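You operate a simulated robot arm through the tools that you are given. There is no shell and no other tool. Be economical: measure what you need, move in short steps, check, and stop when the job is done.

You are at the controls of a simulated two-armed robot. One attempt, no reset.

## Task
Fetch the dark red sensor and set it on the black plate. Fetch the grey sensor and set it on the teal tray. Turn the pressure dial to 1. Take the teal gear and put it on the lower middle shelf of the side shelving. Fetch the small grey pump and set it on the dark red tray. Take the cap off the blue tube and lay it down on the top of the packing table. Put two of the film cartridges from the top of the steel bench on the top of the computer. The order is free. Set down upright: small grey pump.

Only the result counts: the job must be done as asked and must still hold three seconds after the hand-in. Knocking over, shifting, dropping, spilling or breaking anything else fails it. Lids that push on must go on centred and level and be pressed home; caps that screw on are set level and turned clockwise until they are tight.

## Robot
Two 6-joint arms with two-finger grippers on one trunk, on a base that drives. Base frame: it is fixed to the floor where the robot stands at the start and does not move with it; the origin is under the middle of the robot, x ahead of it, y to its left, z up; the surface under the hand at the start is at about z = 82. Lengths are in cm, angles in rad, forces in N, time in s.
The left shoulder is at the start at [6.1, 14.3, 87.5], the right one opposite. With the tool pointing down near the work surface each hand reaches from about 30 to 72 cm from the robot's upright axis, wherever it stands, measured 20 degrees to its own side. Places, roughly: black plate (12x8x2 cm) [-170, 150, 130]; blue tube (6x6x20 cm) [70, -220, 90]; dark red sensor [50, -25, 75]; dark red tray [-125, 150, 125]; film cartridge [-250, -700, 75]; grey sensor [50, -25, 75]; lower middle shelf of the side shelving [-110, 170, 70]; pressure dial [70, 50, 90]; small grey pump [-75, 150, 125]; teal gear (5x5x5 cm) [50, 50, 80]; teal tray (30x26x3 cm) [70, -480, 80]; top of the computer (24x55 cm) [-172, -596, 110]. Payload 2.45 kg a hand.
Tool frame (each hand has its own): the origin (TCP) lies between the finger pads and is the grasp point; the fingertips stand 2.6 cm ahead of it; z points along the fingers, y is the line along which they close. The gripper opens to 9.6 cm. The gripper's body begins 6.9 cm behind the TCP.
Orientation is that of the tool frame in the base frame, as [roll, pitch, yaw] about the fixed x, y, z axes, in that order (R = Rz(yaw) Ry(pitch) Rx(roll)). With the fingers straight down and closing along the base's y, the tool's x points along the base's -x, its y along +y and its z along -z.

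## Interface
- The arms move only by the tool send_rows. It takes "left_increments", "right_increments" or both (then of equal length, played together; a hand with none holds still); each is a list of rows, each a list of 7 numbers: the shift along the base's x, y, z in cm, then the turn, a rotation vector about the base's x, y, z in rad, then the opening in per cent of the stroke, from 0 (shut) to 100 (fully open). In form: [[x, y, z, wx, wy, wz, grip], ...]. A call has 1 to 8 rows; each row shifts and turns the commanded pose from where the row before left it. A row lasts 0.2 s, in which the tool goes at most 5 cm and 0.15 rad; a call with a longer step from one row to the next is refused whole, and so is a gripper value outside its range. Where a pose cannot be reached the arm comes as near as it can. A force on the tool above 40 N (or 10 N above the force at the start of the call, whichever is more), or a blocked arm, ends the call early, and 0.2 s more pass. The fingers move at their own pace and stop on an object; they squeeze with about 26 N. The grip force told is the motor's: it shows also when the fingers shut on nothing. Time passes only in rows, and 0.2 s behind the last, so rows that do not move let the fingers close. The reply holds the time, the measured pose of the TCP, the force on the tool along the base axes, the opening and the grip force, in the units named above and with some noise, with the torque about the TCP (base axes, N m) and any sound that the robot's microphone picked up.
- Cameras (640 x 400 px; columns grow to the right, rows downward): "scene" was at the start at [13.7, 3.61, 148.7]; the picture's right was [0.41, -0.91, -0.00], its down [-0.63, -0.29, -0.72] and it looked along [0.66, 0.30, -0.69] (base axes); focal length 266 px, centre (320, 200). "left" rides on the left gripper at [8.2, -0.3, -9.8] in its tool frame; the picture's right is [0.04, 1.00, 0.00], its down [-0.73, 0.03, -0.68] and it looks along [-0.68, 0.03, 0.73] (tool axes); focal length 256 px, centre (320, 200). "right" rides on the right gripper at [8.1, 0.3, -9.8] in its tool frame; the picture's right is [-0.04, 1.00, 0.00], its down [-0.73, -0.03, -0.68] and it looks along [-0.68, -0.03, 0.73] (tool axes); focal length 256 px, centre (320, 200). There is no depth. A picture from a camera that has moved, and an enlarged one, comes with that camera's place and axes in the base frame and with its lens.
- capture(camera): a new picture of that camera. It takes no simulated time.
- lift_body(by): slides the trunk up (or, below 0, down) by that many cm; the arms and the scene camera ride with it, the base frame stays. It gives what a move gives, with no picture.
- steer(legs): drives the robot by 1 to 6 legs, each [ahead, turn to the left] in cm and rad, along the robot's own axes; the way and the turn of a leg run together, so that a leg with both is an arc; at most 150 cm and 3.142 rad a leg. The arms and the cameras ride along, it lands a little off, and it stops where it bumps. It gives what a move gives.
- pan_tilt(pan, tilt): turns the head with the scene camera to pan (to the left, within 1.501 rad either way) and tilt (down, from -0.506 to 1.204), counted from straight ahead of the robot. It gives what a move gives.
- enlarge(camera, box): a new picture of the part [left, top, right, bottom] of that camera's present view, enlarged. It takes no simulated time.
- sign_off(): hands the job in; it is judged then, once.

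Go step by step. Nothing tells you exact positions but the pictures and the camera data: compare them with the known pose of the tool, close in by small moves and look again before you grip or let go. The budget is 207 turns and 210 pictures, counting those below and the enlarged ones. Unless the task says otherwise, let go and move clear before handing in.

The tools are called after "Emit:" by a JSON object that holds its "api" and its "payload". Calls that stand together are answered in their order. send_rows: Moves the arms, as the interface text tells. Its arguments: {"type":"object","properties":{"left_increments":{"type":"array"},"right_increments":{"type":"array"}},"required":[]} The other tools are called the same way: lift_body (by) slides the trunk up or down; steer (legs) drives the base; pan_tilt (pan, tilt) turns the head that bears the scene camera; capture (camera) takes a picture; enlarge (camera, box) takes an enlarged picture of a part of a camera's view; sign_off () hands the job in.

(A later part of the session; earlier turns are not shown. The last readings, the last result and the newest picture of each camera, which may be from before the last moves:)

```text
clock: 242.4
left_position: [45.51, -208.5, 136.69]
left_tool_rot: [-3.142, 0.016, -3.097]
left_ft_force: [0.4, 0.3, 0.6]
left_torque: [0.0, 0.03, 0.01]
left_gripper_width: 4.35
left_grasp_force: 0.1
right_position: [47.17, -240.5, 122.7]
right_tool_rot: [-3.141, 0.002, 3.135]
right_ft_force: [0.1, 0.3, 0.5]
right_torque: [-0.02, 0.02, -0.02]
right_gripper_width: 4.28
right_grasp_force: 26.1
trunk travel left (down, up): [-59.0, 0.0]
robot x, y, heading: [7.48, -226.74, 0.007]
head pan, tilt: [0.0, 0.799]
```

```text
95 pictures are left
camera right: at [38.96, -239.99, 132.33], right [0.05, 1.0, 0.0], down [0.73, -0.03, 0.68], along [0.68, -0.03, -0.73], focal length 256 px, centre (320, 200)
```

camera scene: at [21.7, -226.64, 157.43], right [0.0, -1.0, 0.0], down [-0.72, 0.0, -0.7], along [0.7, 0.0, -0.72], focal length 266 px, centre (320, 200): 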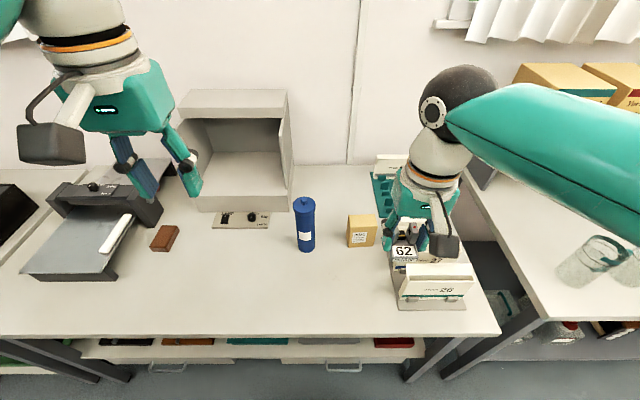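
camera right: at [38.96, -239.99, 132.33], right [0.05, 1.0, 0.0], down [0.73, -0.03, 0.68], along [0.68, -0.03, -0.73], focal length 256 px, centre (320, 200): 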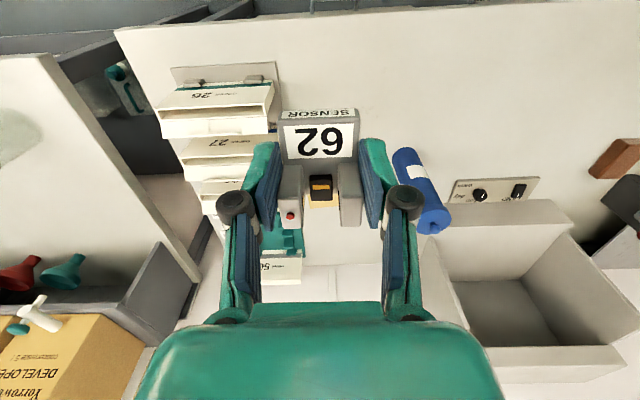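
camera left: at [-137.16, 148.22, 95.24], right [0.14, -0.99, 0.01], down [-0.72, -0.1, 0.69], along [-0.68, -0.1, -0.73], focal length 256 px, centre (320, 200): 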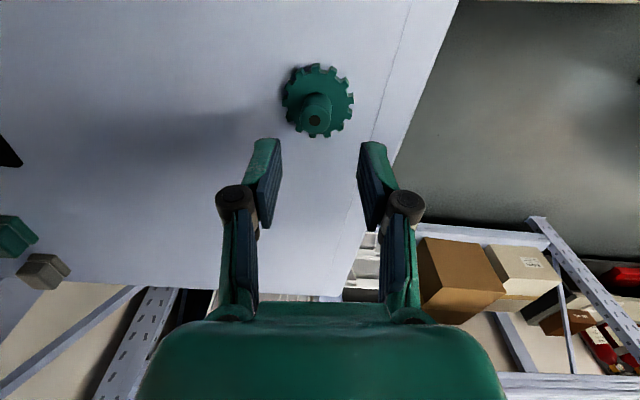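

Emit:
{"api": "send_rows", "payload": {"right_increments": [[0.35, 1.2, -3.85, 0, 0, 0, 20], [0.35, 1.2, -3.85, 0, 0, 0, 20], [0.35, 1.2, -3.85, 0, 0, 0, 20], [0.35, 1.2, -3.85, 0, 0, 0, 20], [0.35, 1.2, -3.85, 0, 0, 0, 20], [0.35, 1.2, -3.85, 0, 0, 0, 20], [0.35, 1.2, -3.85, 0, 0, 0, 20], [0.35, 1.2, -3.85, 0, 0, 0, 20]]}}

Emit:
{"api": "send_rows", "payload": {"right_increments": [[0, 0, -2.5, 0, 0, 0, 20], [0, 0, -2, 0, 0, 0, 20], [0, 0, -0.8, 0, 0, 0, 20], [0, 0, -0.6, 0, 0, 0, 20]]}}

Emit:
{"api": "capture", "payload": {"camera": "right"}}

```text
clock: 244.2
left_position: [45.55, -208.51, 136.59]
left_tool_rot: [3.141, 0.016, -3.097]
left_ft_force: [0.0, -0.3, 0.0]
left_torque: [-0.01, 0.03, 0.03]
left_gripper_width: 4.32
left_grasp_force: 0.0
right_position: [50.16, -231.06, 91.73]
right_tool_rot: [-3.14, 0.003, 3.134]
right_ft_force: [0.5, -0.1, -0.8]
right_torque: [0.0, 0.0, 0.01]
right_gripper_width: 4.29
right_grasp_force: 26.1
trunk travel left (down, up): [-59.0, 0.0]
robot x, y, heading: [7.6, -226.8, 0.005]
head pan, tilt: [0.0, 0.799]
```

```text
clock: 245.2
left_position: [45.46, -208.41, 136.6]
left_tool_rot: [-3.14, 0.017, -3.097]
left_ft_force: [-0.6, -0.3, 0.3]
left_torque: [-0.01, 0.0, -0.01]
left_gripper_width: 4.33
left_grasp_force: 0.0
right_position: [49.99, -230.82, 86.09]
right_tool_rot: [-3.141, 0.001, 3.135]
right_ft_force: [0.5, -0.3, 0.3]
right_torque: [0.02, 0.0, 0.04]
right_gripper_width: 4.3
right_grasp_force: 25.4
trunk travel left (down, up): [-59.0, 0.0]
robot x, y, heading: [7.43, -227.09, 0.005]
head pan, tilt: [0.0, 0.799]
```

```text
94 pictures are left
camera right: at [41.8, -230.43, 95.68], right [0.05, 1.0, 0.0], down [0.73, -0.03, 0.68], along [0.68, -0.03, -0.73], focal length 256 px, centre (320, 200)
```

right: 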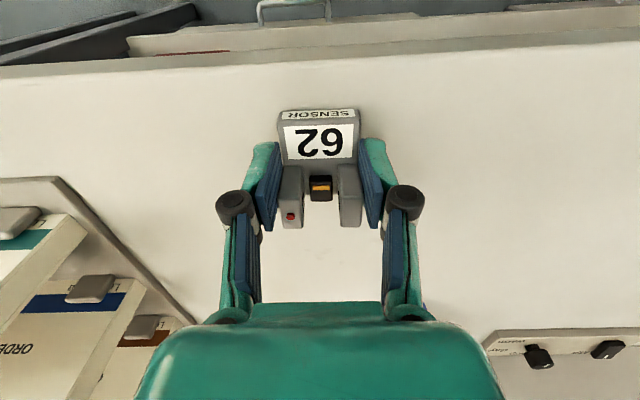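

Emit:
{"api": "send_rows", "payload": {"right_increments": [[0, 0, -0.4, 0, 0, 0, 20], [0, 0, -0.4, 0, 0, 0, 20]]}}

```text
clock: 245.8
left_position: [45.28, -208.45, 136.76]
left_tool_rot: [3.141, 0.02, -3.096]
left_ft_force: [1.4, 0.4, 0.1]
left_torque: [0.01, 0.05, 0.05]
left_gripper_width: 4.31
left_grasp_force: 0.1
right_position: [50.03, -230.77, 85.74]
right_tool_rot: [-3.139, 0.011, 3.133]
right_ft_force: [-6.0, -2.2, 23.0]
right_torque: [-0.05, 0.24, 0.0]
right_gripper_width: 4.33
right_grasp_force: 26.0
trunk travel left (down, up): [-59.0, 0.0]
robot x, y, heading: [7.39, -226.46, 0.006]
head pan, tilt: [0.0, 0.799]
stopped in row 2 (right hand): the force on the tool passed its limit at 44 N (the readings are from after the stop); the commanded pose is now the measured one
```

Sensor 62 is set down. Release, rise, and tilt the right hand forward to approach the tube body.

Emit:
{"api": "send_rows", "payload": {"right_increments": [[0, 0, 0.2, 0, 0, 0, 50], [0, 0, 0, 0, 0, 0, 70], [0, 0, 2, 0, 0, 0, 70], [0, 0, 4.5, 0, 0, 0, 70], [0, 0, 4.5, 0, 0, 0, 100]]}}

Emit:
{"api": "send_rows", "payload": {"right_increments": [[1, 1.4, 1, 0, -0.14, 0, 100], [1, 1.4, 1, 0, -0.14, 0, 100], [1, 1.4, 0, 0, -0.14, 0, 100], [1, 1.4, 0, 0, -0.14, 0, 100], [1, 1.5, 0, 0, -0.14, 0, 100], [1, 1.5, 0, 0, -0.14, 0, 100]]}}

Emit:
{"api": "capture", "payload": {"camera": "right"}}

Emit:
{"api": "capture", "payload": {"camera": "scene"}}

```text
clock: 247.1
left_position: [45.43, -208.46, 136.73]
left_tool_rot: [-3.141, 0.018, -3.095]
left_ft_force: [0.3, -0.8, -0.2]
left_torque: [0.02, 0.01, -0.02]
left_gripper_width: 4.33
left_grasp_force: 0.0
right_position: [50.19, -230.85, 96.83]
right_tool_rot: [3.141, 0.008, 3.136]
right_ft_force: [0.1, 0.3, -0.1]
right_torque: [0.0, -0.01, -0.02]
right_gripper_width: 9.58
right_grasp_force: 0.1
trunk travel left (down, up): [-59.0, 0.0]
robot x, y, heading: [7.19, -226.59, -0.001]
head pan, tilt: [0.0, 0.799]
```

```text
clock: 248.4
left_position: [45.53, -208.45, 136.62]
left_tool_rot: [3.142, 0.017, -3.095]
left_ft_force: [0.2, -0.3, 0.7]
left_torque: [0.01, -0.03, -0.02]
left_gripper_width: 4.31
left_grasp_force: 0.2
right_position: [56.24, -222.15, 98.77]
right_tool_rot: [3.132, 0.85, 3.13]
right_ft_force: [0.2, 0.9, -0.5]
right_torque: [0.0, 0.01, -0.02]
right_gripper_width: 9.58
right_grasp_force: 0.0
trunk travel left (down, up): [-59.0, 0.0]
robot x, y, heading: [7.76, -226.82, 0.002]
head pan, tilt: [0.0, 0.799]
```

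```text
93 pictures are left
camera right: at [43.43, -221.68, 98.93], right [0.03, 1.0, 0.04], down [-0.03, -0.03, 1.0], along [1.0, -0.03, 0.02], focal length 256 px, centre (320, 200)
```

right: 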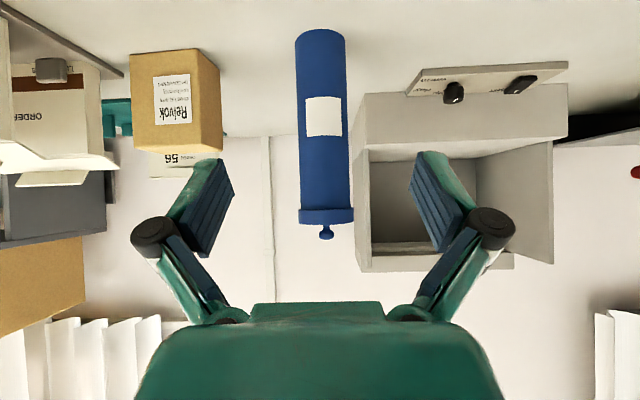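

```text
92 pictures are left
camera scene: at [21.74, -226.57, 157.42], right [0.0, -1.0, 0.0], down [-0.72, 0.0, -0.7], along [0.7, 0.0, -0.72], focal length 266 px, centre (320, 200)
```

scene: 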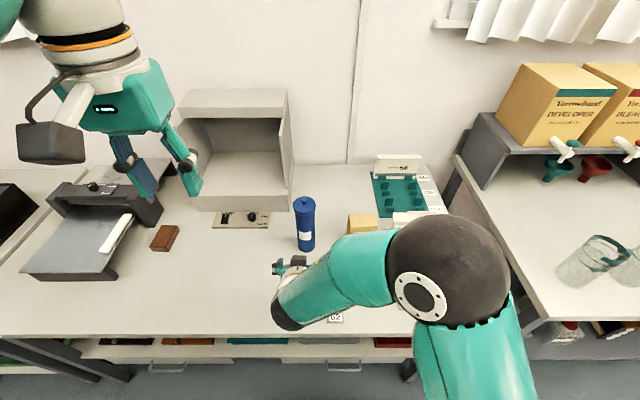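

Emit:
{"api": "send_rows", "payload": {"right_increments": [[2.6, -0.05, -3, 0, 0, 0, 100], [2.6, -0.05, -3, 0, 0, 0, 100], [2.6, 0, -2.8, 0, 0, 0, 100], [4.2, 0, 0, 0, 0, 0, 100], [4.2, 0, 0, 0, 0, 0, 100]]}}

Emit:
{"api": "capture", "payload": {"camera": "right"}}

```text
clock: 249.7
left_position: [45.58, -208.59, 136.62]
left_tool_rot: [-3.139, 0.018, -3.096]
left_ft_force: [0.3, -0.1, 0.4]
left_torque: [0.02, 0.01, 0.02]
left_gripper_width: 4.32
left_grasp_force: 0.1
right_position: [72.44, -222.3, 89.59]
right_tool_rot: [3.136, 0.847, 3.13]
right_ft_force: [-0.4, -0.5, 0.6]
right_torque: [0.0, 0.03, 0.03]
right_gripper_width: 9.59
right_grasp_force: 0.1
trunk travel left (down, up): [-59.0, 0.0]
robot x, y, heading: [7.32, -226.79, 0.007]
head pan, tilt: [0.0, 0.799]
```

```text
91 pictures are left
camera right: at [59.57, -221.9, 89.9], right [0.03, 1.0, 0.04], down [-0.02, -0.03, 1.0], along [1.0, -0.03, 0.02], focal length 256 px, centre (320, 200)
```

right: 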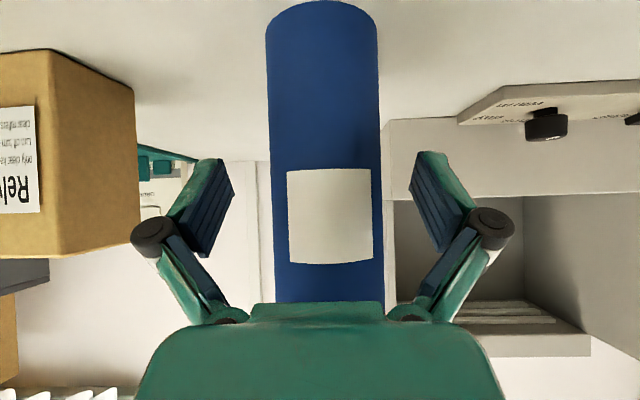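

Emit:
{"api": "send_rows", "payload": {"right_increments": [[0.5, 0, 0, 0, 0, 0, 75], [0, 0, 0, 0, 0, 0, 50], [0, 0, 0, 0, 0, 0, 50]], "left_increments": [[3, -2, -2, 0, 0, 0, 45], [3, -2, -2, 0, 0, 0, 45], [3, -2, -2, 0, 0, 0, 45]]}}

Emit:
{"api": "capture", "payload": {"camera": "left"}}

Emit:
{"api": "capture", "payload": {"camera": "scene"}}

```text
clock: 250.4
left_position: [54.53, -214.6, 130.66]
left_tool_rot: [-3.141, 0.019, -3.095]
left_ft_force: [0.1, 0.0, 0.2]
left_torque: [0.01, 0.04, 0.01]
left_gripper_width: 4.32
left_grasp_force: 0.0
right_position: [72.93, -222.41, 89.79]
right_tool_rot: [3.134, 0.849, 3.13]
right_ft_force: [-0.1, -0.4, -0.1]
right_torque: [0.02, -0.09, 0.01]
right_gripper_width: 5.69
right_grasp_force: 25.5
trunk travel left (down, up): [-59.0, 0.0]
robot x, y, heading: [7.67, -226.89, 0.008]
head pan, tilt: [0.0, 0.799]
```

```text
90 pictures are left
camera left: at [46.44, -215.26, 140.49], right [-0.09, 1.0, 0.0], down [0.72, 0.06, 0.69], along [0.69, 0.06, -0.72], focal length 256 px, centre (320, 200)
```

left: 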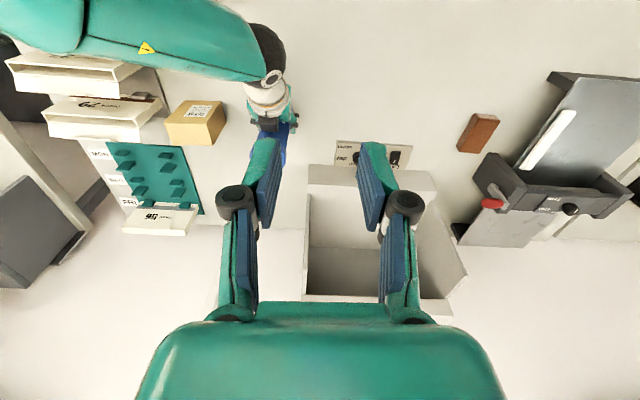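

```text
89 pictures are left
camera scene: at [21.89, -226.73, 157.41], right [0.0, -1.0, 0.0], down [-0.72, 0.0, -0.7], along [0.7, 0.0, -0.72], focal length 266 px, centre (320, 200)
```

scene: 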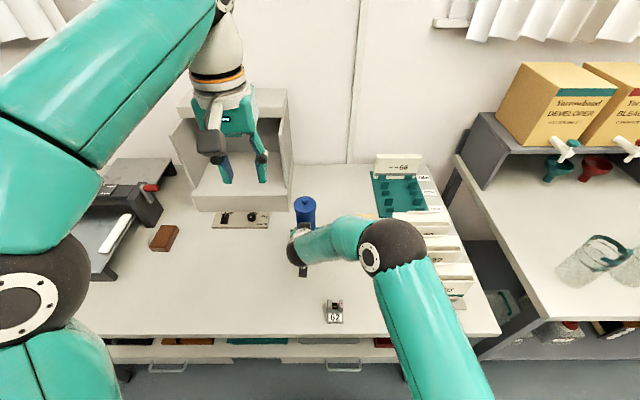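

Right hand holds the tube. Now the left hand goes above the cap, turned slightly so its camera stays clear of the right wrist.

Emit:
{"api": "send_rows", "payload": {"left_increments": [[2.33, -0.96, -2.2, 0, 0, -0.08, 100], [2.33, -0.96, -2.2, 0, 0, -0.08, 100], [2.33, -0.96, -2.2, 0, 0, -0.08, 100], [2.33, -0.96, -2.2, 0, 0, -0.08, 100], [2.33, -0.96, -2.2, 0, 0, -0.08, 100], [2.33, -0.96, -2.2, 0, 0, -0.08, 100], [2.33, -0.96, -2.2, 0, 0, -0.08, 100], [2.33, -0.96, -2.2, 0, 0, -0.08, 100]]}}

Emit:
{"api": "capture", "payload": {"camera": "left"}}

Emit:
{"api": "capture", "payload": {"camera": "scene"}}

```text
clock: 252.2
left_position: [69.61, -221.61, 112.57]
left_tool_rot: [3.141, 0.017, 2.548]
left_ft_force: [0.4, 0.4, -0.8]
left_torque: [0.01, 0.02, -0.03]
left_gripper_width: 9.6
left_grasp_force: 0.1
left hand out of reach, approached as far as the arm can: row 6, 7, 8
right_position: [72.85, -222.38, 89.75]
right_tool_rot: [3.134, 0.849, 3.129]
right_ft_force: [0.1, 0.9, -0.4]
right_torque: [0.01, -0.03, -0.01]
right_gripper_width: 5.69
right_grasp_force: 26.0
trunk travel left (down, up): [-59.0, 0.0]
robot x, y, heading: [7.09, -227.07, 0.005]
head pan, tilt: [0.0, 0.799]
```

```text
88 pictures are left
camera left: at [62.64, -217.16, 122.36], right [0.53, 0.85, 0.0], down [0.61, -0.38, 0.69], along [0.59, -0.37, -0.72], focal length 256 px, centre (320, 200)
```

left: 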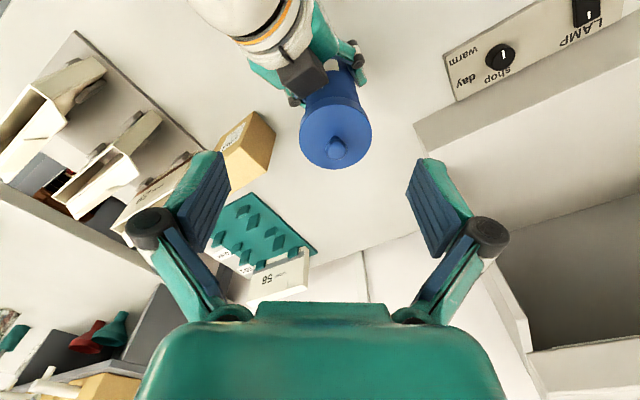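

```text
87 pictures are left
camera scene: at [21.82, -226.66, 157.42], right [0.0, -1.0, 0.0], down [-0.72, 0.0, -0.7], along [0.7, 0.0, -0.72], focal length 266 px, centre (320, 200)
```

scene: 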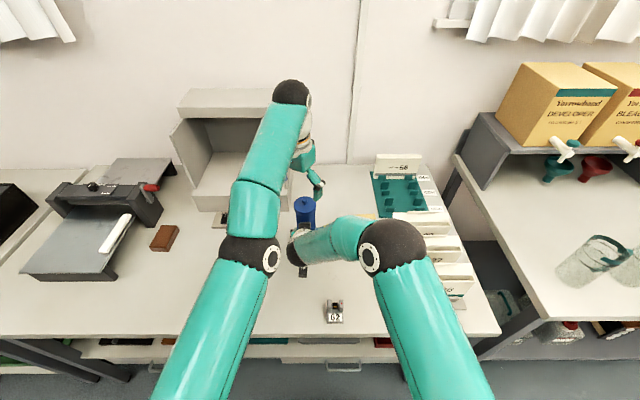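

Emit:
{"api": "send_rows", "payload": {"left_increments": [[0, 0, 0, -0.08, -0.127, 0, 100], [0, 0, 0, -0.08, -0.127, 0, 100], [0, 0, -1.5, 0, 0, 0, 100], [0, 0, -1.5, 0, 0, 0, 100]]}}

Emit:
{"api": "capture", "payload": {"camera": "left"}}

```text
clock: 253.2
left_position: [70.43, -221.82, 110.0]
left_tool_rot: [-3.14, 0.016, 2.546]
left_ft_force: [0.0, -0.7, 0.4]
left_torque: [-0.01, -0.01, 0.01]
left_gripper_width: 9.6
left_grasp_force: 0.1
left hand out of reach, approached as far as the arm can: row 1, 2, 3, 4
right_position: [72.97, -222.28, 89.72]
right_tool_rot: [3.132, 0.849, 3.13]
right_ft_force: [0.5, 0.7, -0.4]
right_torque: [0.08, -0.04, -0.01]
right_gripper_width: 5.67
right_grasp_force: 25.9
trunk travel left (down, up): [-59.0, 0.0]
robot x, y, heading: [7.17, -227.18, 0.005]
head pan, tilt: [0.0, 0.799]
```

```text
86 pictures are left
camera left: at [63.48, -217.39, 119.78], right [0.53, 0.85, 0.0], down [0.62, -0.38, 0.69], along [0.59, -0.36, -0.72], focal length 256 px, centre (320, 200)
```

left: 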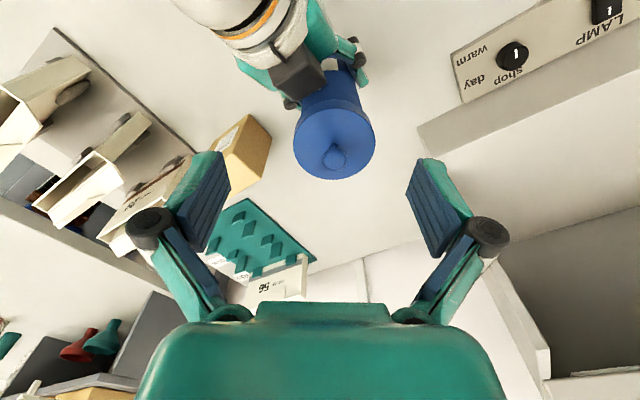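

Emit:
{"api": "send_rows", "payload": {"left_increments": [[-4, 1.0, 0, 0, 0, 0, 100], [-1, 0.5, 0, -0.08, -0.127, 0, 100], [0, 0, 0, -0.08, -0.127, 0, 100]]}}

```text
clock: 254.1
left_position: [71.17, -222.13, 110.41]
left_tool_rot: [3.141, 0.064, 2.546]
left_ft_force: [0.6, 0.1, 0.1]
left_torque: [-0.02, 0.0, 0.01]
left_gripper_width: 9.62
left_grasp_force: 0.1
left hand out of reach, approached as far as the arm can: row 1, 2, 3
right_position: [72.96, -222.4, 89.78]
right_tool_rot: [3.131, 0.847, 3.129]
right_ft_force: [0.1, 0.1, -0.3]
right_torque: [0.09, -0.01, -0.01]
right_gripper_width: 5.68
right_grasp_force: 25.8
trunk travel left (down, up): [-59.0, 0.0]
robot x, y, heading: [7.28, -226.67, 0.008]
head pan, tilt: [0.0, 0.799]
```

Emit:
{"api": "send_rows", "payload": {"left_increments": [[-2.5, 1.5, 0, 0, 0, 0, 100], [-2.5, 1.5, 0, 0, 0, 0, 100], [0, 0, 0, 0, 0, 0, 100]]}}

Emit:
{"api": "capture", "payload": {"camera": "left"}}

```text
clock: 254.8
left_position: [71.2, -221.52, 111.04]
left_tool_rot: [-3.14, 0.062, 2.545]
left_ft_force: [0.4, -0.6, -0.2]
left_torque: [-0.03, 0.05, -0.01]
left_gripper_width: 9.61
left_grasp_force: 0.1
left hand out of reach, approached as far as the arm can: row 1, 2
right_position: [72.9, -222.43, 89.64]
right_tool_rot: [3.133, 0.848, 3.128]
right_ft_force: [-0.1, -0.5, 0.3]
right_torque: [0.04, -0.01, 0.05]
right_gripper_width: 5.67
right_grasp_force: 26.3
trunk travel left (down, up): [-59.0, 0.0]
robot x, y, heading: [7.18, -227.12, 0.004]
head pan, tilt: [0.0, 0.799]
```

```text
85 pictures are left
camera left: at [63.87, -216.71, 120.33], right [0.53, 0.85, 0.0], down [0.59, -0.36, 0.72], along [0.61, -0.38, -0.69], focal length 256 px, centre (320, 200)
```

left: 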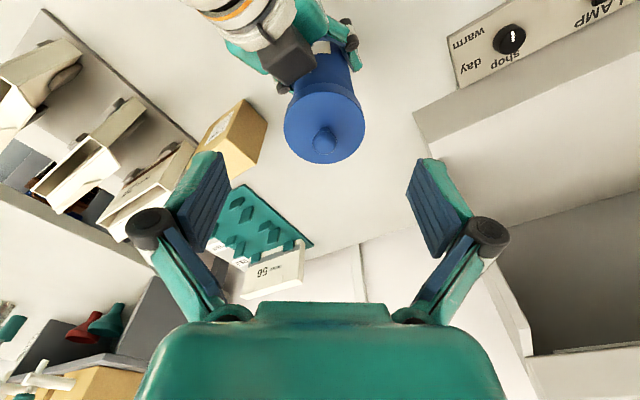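

Emit:
{"api": "send_rows", "payload": {"left_increments": [[-3, 0, 0, 0, 0, 0, 100], [0, 0, 0, 0, 0, 0, 100]]}}

```text
clock: 255.4
left_position: [70.98, -221.67, 111.21]
left_tool_rot: [3.141, 0.064, 2.546]
left_ft_force: [-0.1, 0.4, 0.4]
left_torque: [0.0, 0.01, 0.0]
left_gripper_width: 9.61
left_grasp_force: 0.1
left hand out of reach, approached as far as the arm can: row 1
right_position: [72.87, -222.44, 89.72]
right_tool_rot: [3.132, 0.847, 3.129]
right_ft_force: [0.6, -0.4, 0.1]
right_torque: [0.0, 0.02, -0.02]
right_gripper_width: 5.65
right_grasp_force: 25.6
trunk travel left (down, up): [-59.0, 0.0]
robot x, y, heading: [7.4, -227.11, 0.006]
head pan, tilt: [0.0, 0.799]
```

Emit:
{"api": "send_rows", "payload": {"left_increments": [[-1.5, 3, 1.5, 0, 0, 0, 100], [-1.5, 3, 1.5, 0, 0, 0, 100], [-1.5, 3, 1.5, 0, 0, 0, 100]]}}

Emit:
{"api": "capture", "payload": {"camera": "scene"}}

```text
clock: 256.2
left_position: [70.69, -218.42, 113.81]
left_tool_rot: [-3.142, 0.062, 2.546]
left_ft_force: [-0.3, -0.4, 0.5]
left_torque: [0.0, 0.0, 0.0]
left_gripper_width: 9.6
left_grasp_force: 0.1
left hand out of reach, approached as far as the arm can: row 1, 2, 3
right_position: [72.84, -222.34, 89.81]
right_tool_rot: [3.133, 0.848, 3.129]
right_ft_force: [-0.9, 0.8, 0.8]
right_torque: [0.09, 0.03, 0.02]
right_gripper_width: 5.66
right_grasp_force: 26.2
trunk travel left (down, up): [-59.0, 0.0]
robot x, y, heading: [7.75, -226.83, 0.005]
head pan, tilt: [0.0, 0.799]
```

```text
84 pictures are left
camera scene: at [21.77, -226.66, 157.42], right [0.0, -1.0, 0.0], down [-0.72, 0.0, -0.7], along [0.7, 0.0, -0.72], focal length 266 px, centre (320, 200)
```

scene: 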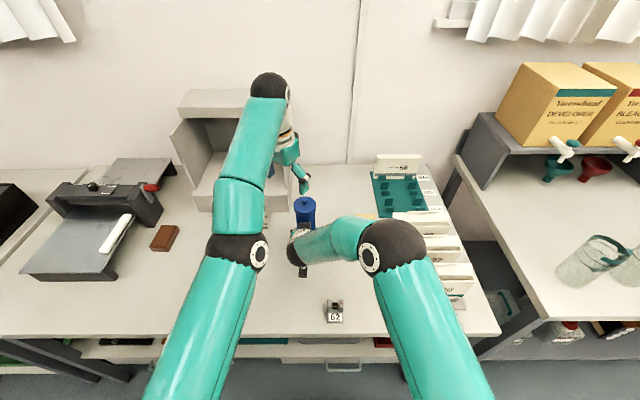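

Emit:
{"api": "send_rows", "payload": {"left_increments": [[-3.5, 3, 0, 0, 0, 0.1, 100], [-3.5, 3, 0, 0, 0, 0.1, 100], [-3.5, 3, 0, 0, 0, 0.1, 100], [-3.5, 3, 0, 0, 0, 0.1, 100], [-3.5, 3, 0, 0, 0, 0.1, 100], [-3.5, 3, 0, 0, 0, 0.1, 100]]}}

```text
clock: 257.6
left_position: [67.92, -200.42, 121.43]
left_tool_rot: [-3.139, 0.065, -3.135]
left_ft_force: [0.3, 0.7, 0.2]
left_torque: [-0.03, -0.01, 0.0]
left_gripper_width: 9.61
left_grasp_force: 0.1
left hand out of reach, approached as far as the arm can: row 1, 2, 3, 4, 5, 6
right_position: [72.78, -222.31, 89.79]
right_tool_rot: [3.134, 0.848, 3.132]
right_ft_force: [0.1, 0.7, 0.6]
right_torque: [0.08, 0.01, -0.01]
right_gripper_width: 5.65
right_grasp_force: 25.6
trunk travel left (down, up): [-59.0, 0.0]
robot x, y, heading: [7.77, -226.8, 0.005]
head pan, tilt: [0.0, 0.799]
```

Emit:
{"api": "send_rows", "payload": {"left_increments": [[-2, 0, -3.5, 0, 0, 0, 100], [-2, 0, -3.5, 0, 0, 0, 100], [-2, 0, -3.5, 0, 0, 0, 100]]}}

```text
clock: 258.4
left_position: [68.33, -200.31, 119.94]
left_tool_rot: [-3.141, 0.057, -3.136]
left_ft_force: [0.6, 0.1, 0.5]
left_torque: [0.02, 0.0, -0.02]
left_gripper_width: 9.58
left_grasp_force: 0.1
left hand out of reach, approached as far as the arm can: row 1, 2, 3
right_position: [72.81, -222.32, 89.8]
right_tool_rot: [3.133, 0.848, 3.13]
right_ft_force: [1.3, 0.0, 0.8]
right_torque: [0.06, 0.02, 0.0]
right_gripper_width: 5.69
right_grasp_force: 26.4
trunk travel left (down, up): [-59.0, 0.0]
robot x, y, heading: [7.6, -226.82, 0.008]
head pan, tilt: [0.0, 0.799]
```

Emit:
{"api": "send_rows", "payload": {"left_increments": [[-1, 0, 4.5, 0, 0, 0, 100], [-1, 0, 4.5, 0, 0, 0, 100], [-1, 0, 4.5, 0, 0, 0, 100], [-1, 0, 4.5, 0, 0, 0, 100]]}}

Emit:
{"api": "capture", "payload": {"camera": "scene"}}

```text
clock: 259.4
left_position: [59.44, -201.69, 131.73]
left_tool_rot: [-3.142, 0.065, -3.136]
left_ft_force: [-0.5, -0.2, -0.4]
left_torque: [0.01, -0.04, -0.02]
left_gripper_width: 9.58
left_grasp_force: 0.1
left hand out of reach, approached as far as the arm can: row 1, 2, 3, 4
right_position: [72.73, -222.44, 89.98]
right_tool_rot: [3.135, 0.849, 3.133]
right_ft_force: [-1.9, 0.1, 1.8]
right_torque: [0.1, 0.04, 0.02]
right_gripper_width: 5.68
right_grasp_force: 26.1
trunk travel left (down, up): [-59.0, 0.0]
robot x, y, heading: [7.26, -226.94, 0.009]
head pan, tilt: [0.0, 0.799]
```

```text
83 pictures are left
camera scene: at [21.64, -226.64, 157.42], right [0.0, -1.0, 0.0], down [-0.72, 0.0, -0.7], along [0.7, 0.0, -0.72], focal length 266 px, centre (320, 200)
```

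scene: 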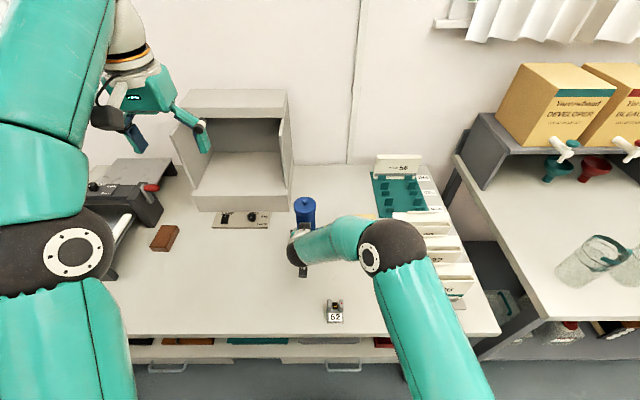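

Emit:
{"api": "send_rows", "payload": {"left_increments": [[-1, 0, 0, 0, 0, 0, 100], [-1, 0, 0, 0, 0, 0, 100]]}}

```text
clock: 260.1
left_position: [57.59, -201.48, 131.78]
left_tool_rot: [-3.141, 0.062, -3.137]
left_ft_force: [-0.2, -1.1, 0.5]
left_torque: [-0.01, 0.03, -0.02]
left_gripper_width: 9.58
left_grasp_force: 0.0
right_position: [72.86, -222.46, 89.7]
right_tool_rot: [3.133, 0.849, 3.132]
right_ft_force: [-1.3, -0.5, 0.9]
right_torque: [0.03, 0.08, 0.03]
right_gripper_width: 5.67
right_grasp_force: 26.0
trunk travel left (down, up): [-59.0, 0.0]
robot x, y, heading: [7.24, -227.25, 0.006]
head pan, tilt: [0.0, 0.799]
```

Emit:
{"api": "send_rows", "payload": {"left_increments": [[0, 0, -1, 0, 0, -0.15, 100], [0, 0, -1, 0, 0, -0.15, 100], [0, 0, -1, 0, 0, -0.15, 100], [0, 0, -1, 0, 0, -0.15, 100], [0, 0, -1, -0.085, -0.122, 0, 100], [0, 0, -1, -0.085, -0.122, 0, 100]]}}

Emit:
{"api": "send_rows", "payload": {"left_increments": [[2.5, -3.4, -2.4, 0, 0, 0, 100], [2.5, -3.4, -2.4, 0, 0, 0, 100], [2.5, -3.4, -2.4, 0, 0, 0, 100], [2.5, -3.4, -2.4, 0, 0, 0, 100], [2.5, -3.4, -2.4, 0, 0, 0, 100]]}}

Emit:
{"api": "capture", "payload": {"camera": "left"}}

Emit:
{"api": "capture", "payload": {"camera": "scene"}}

```text
clock: 261.4
left_position: [57.55, -201.51, 125.74]
left_tool_rot: [-3.137, 0.365, 2.55]
left_ft_force: [0.0, -0.7, 0.2]
left_torque: [0.02, 0.03, -0.01]
left_gripper_width: 9.57
left_grasp_force: 0.0
right_position: [72.8, -222.35, 89.75]
right_tool_rot: [3.134, 0.847, 3.132]
right_ft_force: [-1.3, 0.0, 1.2]
right_torque: [0.09, 0.07, 0.08]
right_gripper_width: 5.66
right_grasp_force: 26.2
trunk travel left (down, up): [-59.0, 0.0]
robot x, y, heading: [7.7, -226.63, 0.007]
head pan, tilt: [0.0, 0.799]
```

```text
clock: 262.6
left_position: [70.09, -218.35, 113.47]
left_tool_rot: [-3.138, 0.36, 2.551]
left_ft_force: [-0.3, -0.2, 0.2]
left_torque: [0.04, 0.0, -0.04]
left_gripper_width: 9.57
left_grasp_force: 0.0
right_position: [72.97, -222.33, 89.74]
right_tool_rot: [3.132, 0.848, 3.128]
right_ft_force: [0.0, -0.1, -0.3]
right_torque: [0.03, 0.04, 0.01]
right_gripper_width: 5.66
right_grasp_force: 26.2
trunk travel left (down, up): [-59.0, 0.0]
robot x, y, heading: [7.5, -226.93, 0.01]
head pan, tilt: [0.0, 0.799]
```

```text
82 pictures are left
camera left: at [60.93, -212.34, 119.79], right [0.53, 0.85, -0.02], down [0.39, -0.22, 0.89], along [0.76, -0.48, -0.45], focal length 256 px, centre (320, 200)
```

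left: 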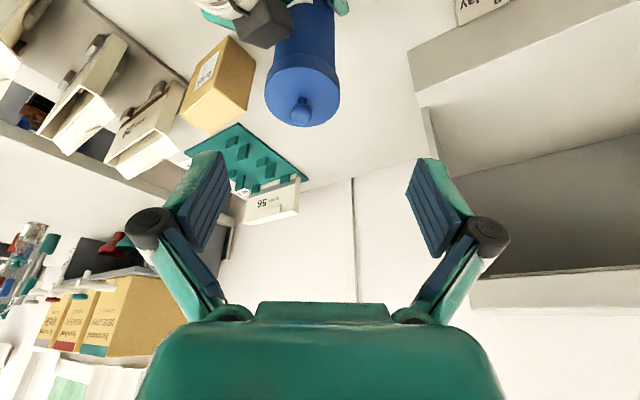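

```text
81 pictures are left
camera scene: at [21.85, -226.72, 157.42], right [0.0, -1.0, 0.0], down [-0.72, 0.0, -0.7], along [0.7, 0.0, -0.72], focal length 266 px, centre (320, 200)
```

scene: 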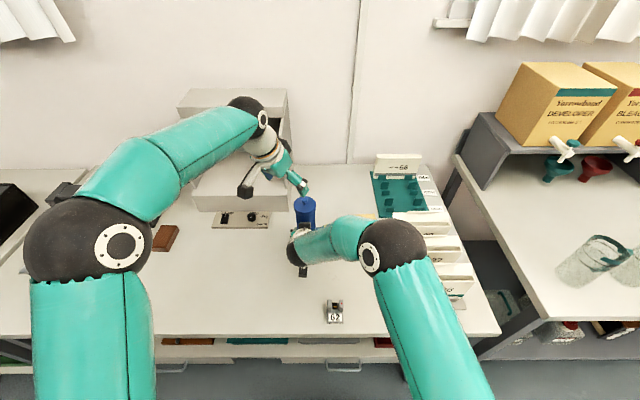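

Emit:
{"api": "send_rows", "payload": {"left_increments": [[0.6, -2.15, -3.8, 0, 0, 0, 100], [0.65, -0.45, -2.1, 0, 0, 0, 100], [0.65, -0.45, -2.1, 0, 0, 0, 100]]}}

Emit:
{"api": "capture", "payload": {"camera": "left"}}

Emit:
{"api": "enlarge", "payload": {"camera": "scene", "box": [220, 120, 420, 290]}}

```text
clock: 263.4
left_position: [72.02, -221.5, 105.49]
left_tool_rot: [-3.136, 0.363, 2.548]
left_ft_force: [-0.2, 0.2, -0.5]
left_torque: [-0.02, 0.02, 0.01]
left_gripper_width: 9.59
left_grasp_force: 0.1
right_position: [72.85, -222.29, 89.81]
right_tool_rot: [3.132, 0.847, 3.128]
right_ft_force: [-0.1, 0.1, -0.2]
right_torque: [0.02, -0.05, -0.04]
right_gripper_width: 5.66
right_grasp_force: 26.1
trunk travel left (down, up): [-59.0, 0.0]
robot x, y, heading: [7.48, -226.84, 0.009]
head pan, tilt: [0.0, 0.799]
```

```text
80 pictures are left
camera left: at [62.78, -215.46, 111.86], right [0.53, 0.85, -0.02], down [0.39, -0.22, 0.89], along [0.75, -0.48, -0.45], focal length 256 px, centre (320, 200)
```

left: 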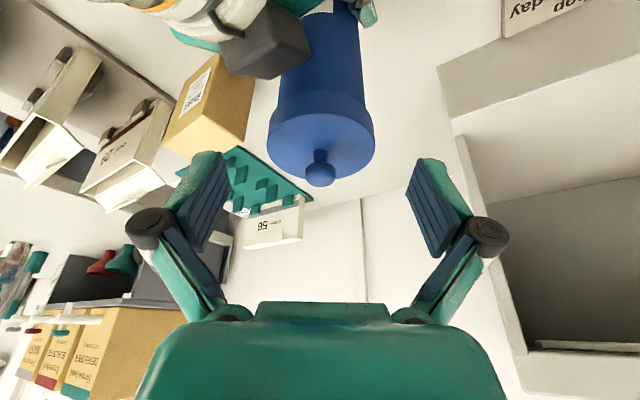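

```text
2.35 times, centred on (320, 205) of scene
camera zoom: at [21.81, -226.68, 157.42], right [0.0, -1.0, 0.0], down [-0.72, 0.0, -0.7], along [0.7, 0.0, -0.72], focal length 626 px, centre (320, 188)
```

zoom: 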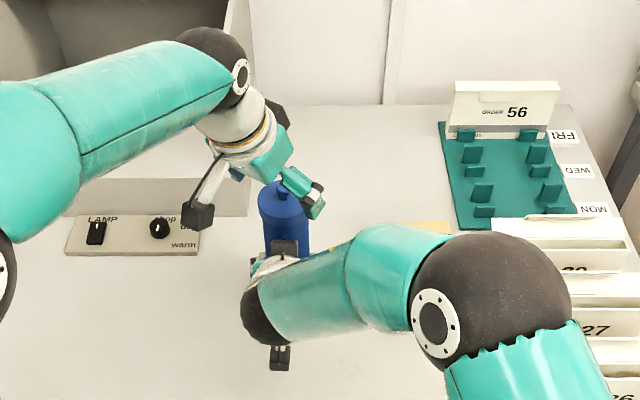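

Emit:
{"api": "send_rows", "payload": {"left_increments": [[0.3, -0.25, -1.2, 0, 0, 0, 100], [0.15, -0.1, -1.1, 0, 0, 0, 100]]}}

Emit:
{"api": "capture", "payload": {"camera": "left"}}

```text
clock: 264.1
left_position: [72.37, -221.8, 103.26]
left_tool_rot: [-3.135, 0.361, 2.547]
left_ft_force: [-0.3, 0.7, 0.0]
left_torque: [-0.01, 0.01, 0.0]
left_gripper_width: 9.61
left_grasp_force: 0.0
right_position: [72.9, -222.28, 89.7]
right_tool_rot: [3.132, 0.847, 3.129]
right_ft_force: [-0.2, -0.6, -0.1]
right_torque: [0.09, -0.01, 0.06]
right_gripper_width: 5.65
right_grasp_force: 25.8
trunk travel left (down, up): [-59.0, 0.0]
robot x, y, heading: [7.33, -227.19, 0.006]
head pan, tilt: [0.0, 0.799]
```

```text
78 pictures are left
camera left: at [63.13, -215.73, 109.74], right [0.53, 0.85, -0.02], down [0.39, -0.22, 0.89], along [0.75, -0.48, -0.45], focal length 256 px, centre (320, 200)
```

left: 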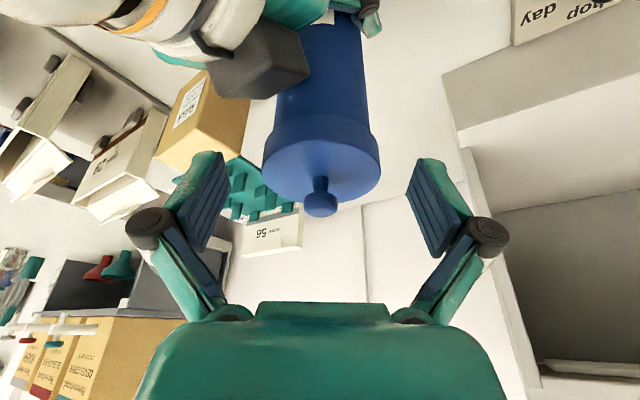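

Emit:
{"api": "send_rows", "payload": {"left_increments": [[0.15, -0.1, -0.4, 0, 0, 0, 85], [0, 0, 0, 0, 0, 0, 50], [0, 0, 0, 0, 0, 0, 50], [0, 0, 0, 0, 0, 0, 50]]}}

Emit:
{"api": "capture", "payload": {"camera": "left"}}

```text
clock: 265.1
left_position: [72.59, -221.89, 102.99]
left_tool_rot: [-3.139, 0.364, 2.547]
left_ft_force: [0.0, 1.2, 4.1]
left_torque: [0.12, -0.02, -0.04]
left_gripper_width: 6.49
left_grasp_force: 26.3
right_position: [72.9, -222.44, 89.75]
right_tool_rot: [3.133, 0.849, 3.131]
right_ft_force: [2.1, -0.9, 0.3]
right_torque: [0.31, -0.07, 0.02]
right_gripper_width: 5.67
right_grasp_force: 26.3
trunk travel left (down, up): [-59.0, 0.0]
robot x, y, heading: [7.59, -226.92, 0.011]
head pan, tilt: [0.0, 0.799]
```

```text
77 pictures are left
camera left: at [63.3, -215.8, 109.38], right [0.53, 0.85, -0.02], down [0.39, -0.22, 0.89], along [0.76, -0.48, -0.45], focal length 256 px, centre (320, 200)
```

left: 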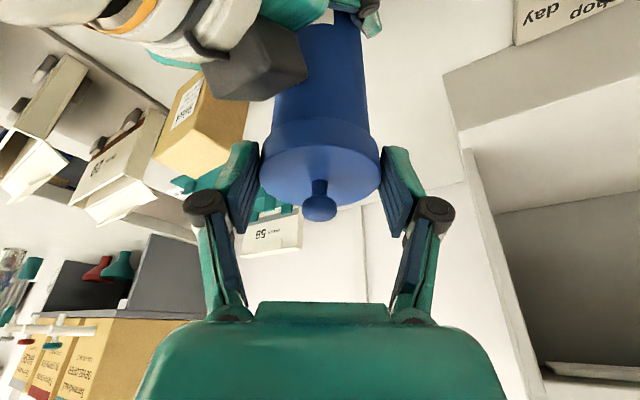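

Cap rim gripped. Pull straight up slowly.

Emit:
{"api": "send_rows", "payload": {"left_increments": [[0, 0, 0.3, 0, 0, 0, 45], [0, 0, 0.3, 0, 0, 0, 45], [0, 0, 0.4, 0, 0, 0, 45], [0, 0, 0.4, 0, 0, 0, 45]]}}

Emit:
{"api": "capture", "payload": {"camera": "left"}}

```text
clock: 266.1
left_position: [72.42, -221.99, 104.36]
left_tool_rot: [-3.136, 0.361, 2.549]
left_ft_force: [-0.1, 0.6, 0.7]
left_torque: [0.0, 0.01, -0.02]
left_gripper_width: 6.51
left_grasp_force: 26.7
right_position: [72.85, -222.3, 89.73]
right_tool_rot: [3.132, 0.848, 3.129]
right_ft_force: [-0.2, -0.5, 0.0]
right_torque: [0.07, 0.04, -0.01]
right_gripper_width: 5.67
right_grasp_force: 25.6
trunk travel left (down, up): [-59.0, 0.0]
robot x, y, heading: [7.73, -226.79, 0.006]
head pan, tilt: [0.0, 0.799]
heard: snap
```

```text
76 pictures are left
camera left: at [63.21, -215.79, 110.7], right [0.53, 0.85, -0.02], down [0.39, -0.22, 0.89], along [0.75, -0.48, -0.45], focal length 256 px, centre (320, 200)
```

left: 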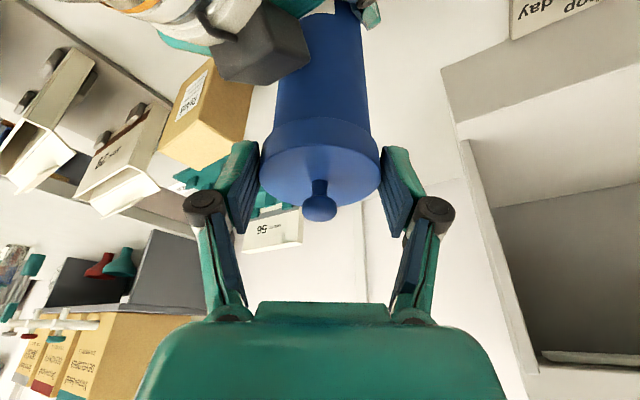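

Emit:
{"api": "send_rows", "payload": {"left_increments": [[0, 0, 1, 0, 0, 0, 45], [0, 0, 2, 0, 0, 0, 45], [0, 0, 2.5, 0, 0, 0, 45], [-1, 3.5, 1, 0, 0, 0, 45], [-1, 3.5, 0, 0, 0, 0, 45]]}}

Emit:
{"api": "capture", "payload": {"camera": "left"}}

Emit:
{"api": "capture", "payload": {"camera": "scene"}}

```text
clock: 267.2
left_position: [70.36, -214.78, 110.89]
left_tool_rot: [-3.137, 0.361, 2.549]
left_ft_force: [1.1, -0.5, -0.6]
left_torque: [-0.03, 0.01, -0.01]
left_gripper_width: 6.49
left_grasp_force: 26.2
right_position: [72.85, -222.3, 89.8]
right_tool_rot: [3.134, 0.848, 3.132]
right_ft_force: [-1.2, 1.1, 1.5]
right_torque: [0.13, 0.0, 0.02]
right_gripper_width: 5.66
right_grasp_force: 26.1
trunk travel left (down, up): [-59.0, 0.0]
robot x, y, heading: [7.35, -226.97, 0.006]
head pan, tilt: [0.0, 0.799]
```

```text
75 pictures are left
camera left: at [61.14, -208.75, 117.28], right [0.53, 0.85, -0.02], down [0.39, -0.22, 0.89], along [0.75, -0.48, -0.45], focal length 256 px, centre (320, 200)
```

left: 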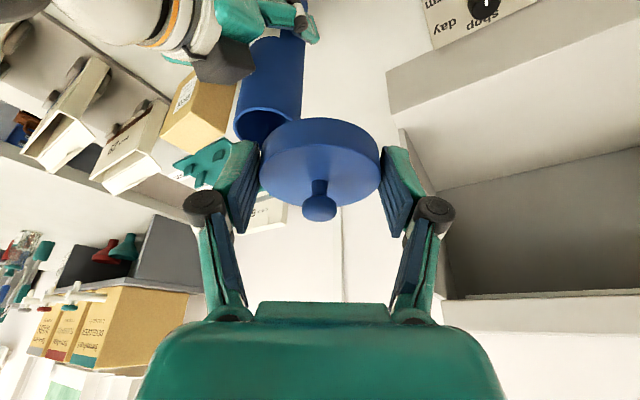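

```text
74 pictures are left
camera scene: at [21.72, -226.58, 157.42], right [0.0, -1.0, 0.0], down [-0.72, 0.0, -0.7], along [0.7, 0.0, -0.72], focal length 266 px, centre (320, 200)
```

scene: 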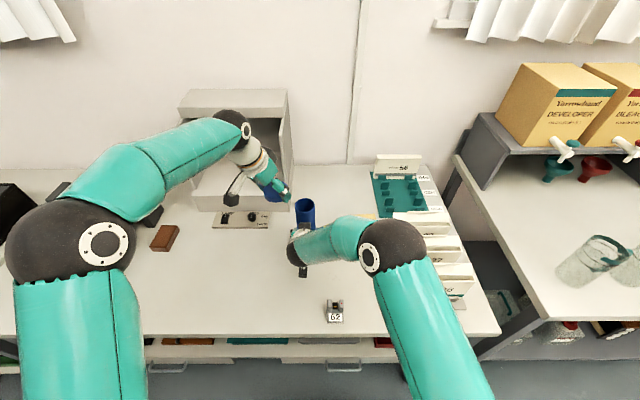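

Cap is off (snap heard). Lay it on the free front area of the table.

Emit:
{"api": "send_rows", "payload": {"left_increments": [[-2.07, 0.97, -3.5, 0, 0, 0, 45], [-2.07, 0.97, -3.5, 0, 0, 0, 45], [-2.07, 0.97, -3.5, 0, 0, 0, 45], [-2.07, 0.97, -3.5, 0, 0, 0, 45], [-2.07, 0.97, -3.5, 0, 0, 0, 45], [-2.07, 0.97, -3.4, 0, 0, 0, 45], [0, 0, -2, 0, 0, 0, 45], [0, 0, -1.5, 0, 0, 0, 45]]}}

Emit:
{"api": "capture", "payload": {"camera": "left"}}

```text
clock: 269.1
left_position: [58.14, -209.1, 86.4]
left_tool_rot: [-3.137, 0.361, 2.552]
left_ft_force: [0.0, 0.1, -0.3]
left_torque: [0.03, -0.02, -0.05]
left_gripper_width: 6.5
left_grasp_force: 26.7
right_position: [72.86, -222.36, 89.69]
right_tool_rot: [3.133, 0.848, 3.128]
right_ft_force: [0.4, -0.2, 0.1]
right_torque: [0.05, -0.01, -0.01]
right_gripper_width: 5.68
right_grasp_force: 26.5
trunk travel left (down, up): [-59.0, 0.0]
robot x, y, heading: [7.22, -226.93, 0.004]
head pan, tilt: [0.0, 0.799]
```

```text
73 pictures are left
camera left: at [48.91, -203.04, 92.78], right [0.53, 0.85, -0.02], down [0.39, -0.22, 0.89], along [0.76, -0.48, -0.45], focal length 256 px, centre (320, 200)
```

left: 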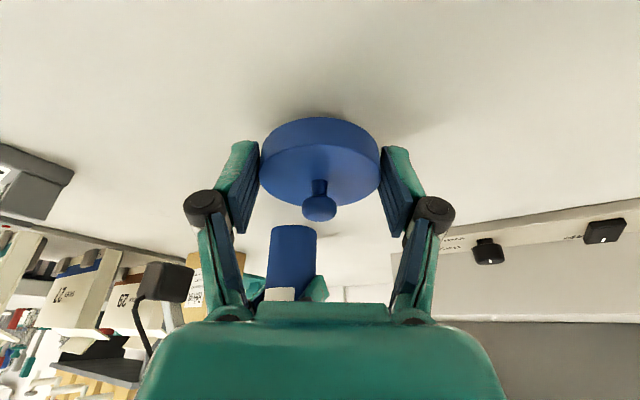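

Emit:
{"api": "send_rows", "payload": {"left_increments": [[0, 0, -0.7, 0, 0, 0, 45], [0, 0, -0.4, 0, 0, 0, 45], [0, 0, -0.4, 0, 0, 0, 45]]}}

Emit:
{"api": "capture", "payload": {"camera": "left"}}

```text
clock: 269.9
left_position: [58.1, -208.99, 85.03]
left_tool_rot: [-3.136, 0.36, 2.547]
left_ft_force: [0.0, -0.3, 0.9]
left_torque: [0.0, 0.03, 0.0]
left_gripper_width: 6.49
left_grasp_force: 25.8
right_position: [72.82, -222.32, 89.78]
right_tool_rot: [3.134, 0.847, 3.131]
right_ft_force: [-0.7, -0.4, 0.4]
right_torque: [0.06, 0.04, 0.0]
right_gripper_width: 5.64
right_grasp_force: 25.9
trunk travel left (down, up): [-59.0, 0.0]
robot x, y, heading: [7.73, -226.69, 0.006]
head pan, tilt: [0.0, 0.799]
```

```text
72 pictures are left
camera left: at [48.88, -202.96, 91.29], right [0.53, 0.85, -0.02], down [0.39, -0.22, 0.89], along [0.75, -0.48, -0.45], focal length 256 px, centre (320, 200)
```

left: 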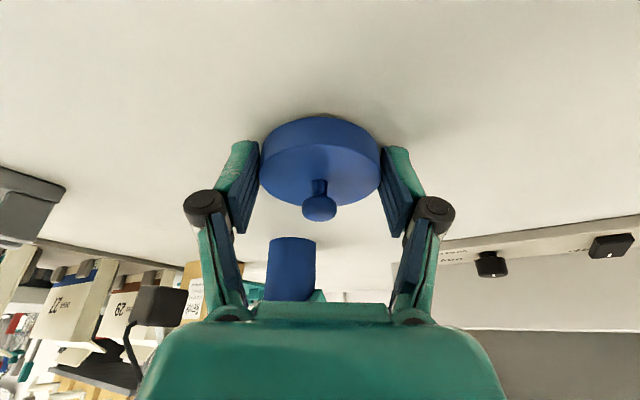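

Emit:
{"api": "send_rows", "payload": {"left_increments": [[0, 0, -0.3, 0, 0, 0, 45], [0, 0, -0.3, 0, 0, 0, 45]]}}

```text
clock: 270.4
left_position: [58.02, -209.04, 84.45]
left_tool_rot: [-3.139, 0.363, 2.547]
left_ft_force: [-1.5, 0.3, 7.8]
left_torque: [0.31, -0.09, 0.1]
left_gripper_width: 6.49
left_grasp_force: 25.9
right_position: [72.75, -222.34, 89.84]
right_tool_rot: [3.134, 0.847, 3.129]
right_ft_force: [-0.6, 0.5, -0.8]
right_torque: [0.02, 0.01, -0.02]
right_gripper_width: 5.65
right_grasp_force: 25.6
trunk travel left (down, up): [-59.0, 0.0]
robot x, y, heading: [7.67, -226.89, -0.0]
head pan, tilt: [0.0, 0.799]
```

Contact. Release the cap and the tube, then withdraw both hands.

Emit:
{"api": "send_rows", "payload": {"left_increments": [[0, 0, 0.15, 0, 0, 0, 80], [0, 0, 0, 0, 0, 0, 100], [0, 0, 0, 0, 0, 0, 100]], "right_increments": [[0, 0, 0, 0, 0, 0, 80], [0, 0, 0, 0, 0, 0, 100], [0, 0, 0, 0, 0, 0, 100]]}}

Emit:
{"api": "send_rows", "payload": {"left_increments": [[-0.6, 0.4, 1.9, 0, 0, 0, 100], [-0.9, 0.6, 2.8, 0, 0, 0, 100], [-0.9, 0.6, 2.8, 0, 0, 0, 100], [0, 0, 4, 0, 0, 0, 100], [0, 0, 4, 0, 0, 0, 100]], "right_increments": [[-3, 0, 0, 0, 0, 0, 100], [-4, 0, 0, 0, 0, 0, 100], [-4, 0, 1, 0, 0, 0, 100], [-3, 0, 3, 0, 0, 0, 100], [-1, 0, 4, 0, 0, 0, 100]]}}

Emit:
{"api": "capture", "payload": {"camera": "scene"}}

Emit:
{"api": "capture", "payload": {"camera": "left"}}

```text
clock: 271.2
left_position: [58.1, -209.05, 84.47]
left_tool_rot: [-3.134, 0.361, 2.548]
left_ft_force: [-0.2, 0.3, -0.3]
left_torque: [0.03, -0.02, -0.02]
left_gripper_width: 9.6
left_grasp_force: 0.1
right_position: [72.87, -222.39, 89.83]
right_tool_rot: [3.133, 0.849, 3.13]
right_ft_force: [-0.4, 0.2, -0.3]
right_torque: [0.02, 0.0, 0.02]
right_gripper_width: 9.56
right_grasp_force: 0.1
trunk travel left (down, up): [-59.0, 0.0]
robot x, y, heading: [7.17, -226.7, 0.004]
head pan, tilt: [0.0, 0.799]
```

```text
clock: 272.4
left_position: [55.57, -207.39, 100.01]
left_tool_rot: [-3.137, 0.363, 2.548]
left_ft_force: [-0.7, -0.5, 0.7]
left_torque: [-0.01, -0.01, 0.0]
left_gripper_width: 9.6
left_grasp_force: 0.1
right_position: [57.66, -222.4, 97.79]
right_tool_rot: [3.132, 0.849, 3.128]
right_ft_force: [-0.2, 0.0, -0.2]
right_torque: [-0.04, -0.02, 0.01]
right_gripper_width: 9.59
right_grasp_force: 0.1
trunk travel left (down, up): [-59.0, 0.0]
robot x, y, heading: [7.35, -226.8, 0.009]
head pan, tilt: [0.0, 0.799]
```

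```text
71 pictures are left
camera scene: at [21.54, -226.69, 157.43], right [0.0, -1.0, 0.0], down [-0.72, 0.0, -0.7], along [0.7, 0.0, -0.72], focal length 266 px, centre (320, 200)
```

scene: 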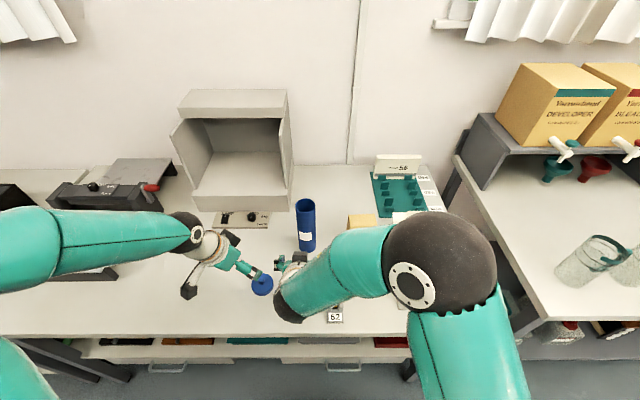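

```text
70 pictures are left
camera left: at [46.32, -201.29, 106.42], right [0.53, 0.85, -0.02], down [0.39, -0.22, 0.89], along [0.75, -0.48, -0.45], focal length 256 px, centre (320, 200)
```

left: 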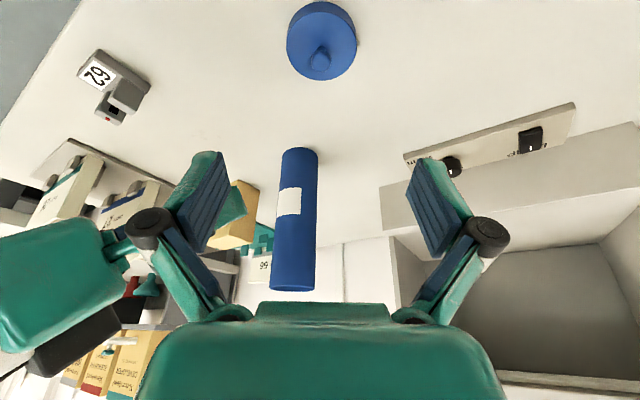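

Cap lies on the packing table, tube still upright. Now restore both hands and re-grip sensor 62.

Emit:
{"api": "send_rows", "payload": {"right_increments": [[-1.3, -1.4, 1, 0, 0.141, 0, 75], [-1.3, -1.4, 1, 0, 0.141, 0, 75], [-1.3, -1.4, 0, 0, 0.141, 0, 75], [-1.3, -1.4, 0, 0, 0.141, 0, 75], [-1.3, -1.4, 0, 0, 0.141, 0, 75], [-1.1, -1.4, 0, 0, 0.141, 0, 75]], "left_increments": [[-2, 0.5, 3.5, 0.068, 0.099, 0, 60], [-2, 0.5, 3.5, 0.068, 0.099, 0, 60], [-2, 0.5, 3.5, 0.068, 0.099, 0, 60], [-2, 0.5, 3.5, 0, 0, 0.15, 60], [-2, 0.5, 3.5, 0, 0, 0.15, 60], [-2, 0.5, 3.5, 0, 0, 0.15, 60]]}}

Emit:
{"api": "capture", "payload": {"camera": "right"}}

```text
clock: 273.9
left_position: [43.23, -204.56, 121.16]
left_tool_rot: [-3.139, 0.002, 2.999]
left_ft_force: [-0.1, -0.7, 0.7]
left_torque: [0.01, -0.04, 0.01]
left_gripper_width: 5.76
left_grasp_force: 0.0
right_position: [50.26, -230.69, 99.8]
right_tool_rot: [-3.141, 0.0, 3.134]
right_ft_force: [-0.2, -1.2, 0.0]
right_torque: [0.0, -0.04, -0.01]
right_gripper_width: 7.21
right_grasp_force: 0.1
trunk travel left (down, up): [-59.0, 0.0]
robot x, y, heading: [7.4, -227.11, 0.009]
head pan, tilt: [0.0, 0.799]
```

```text
69 pictures are left
camera right: at [42.1, -230.19, 109.5], right [0.05, 1.0, 0.0], down [0.73, -0.04, 0.68], along [0.68, -0.03, -0.73], focal length 256 px, centre (320, 200)
```

right: 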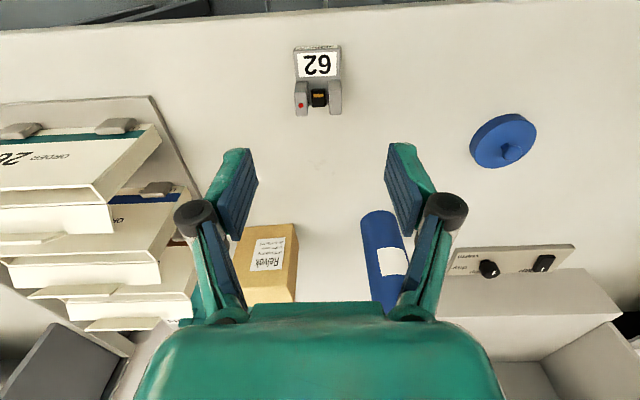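

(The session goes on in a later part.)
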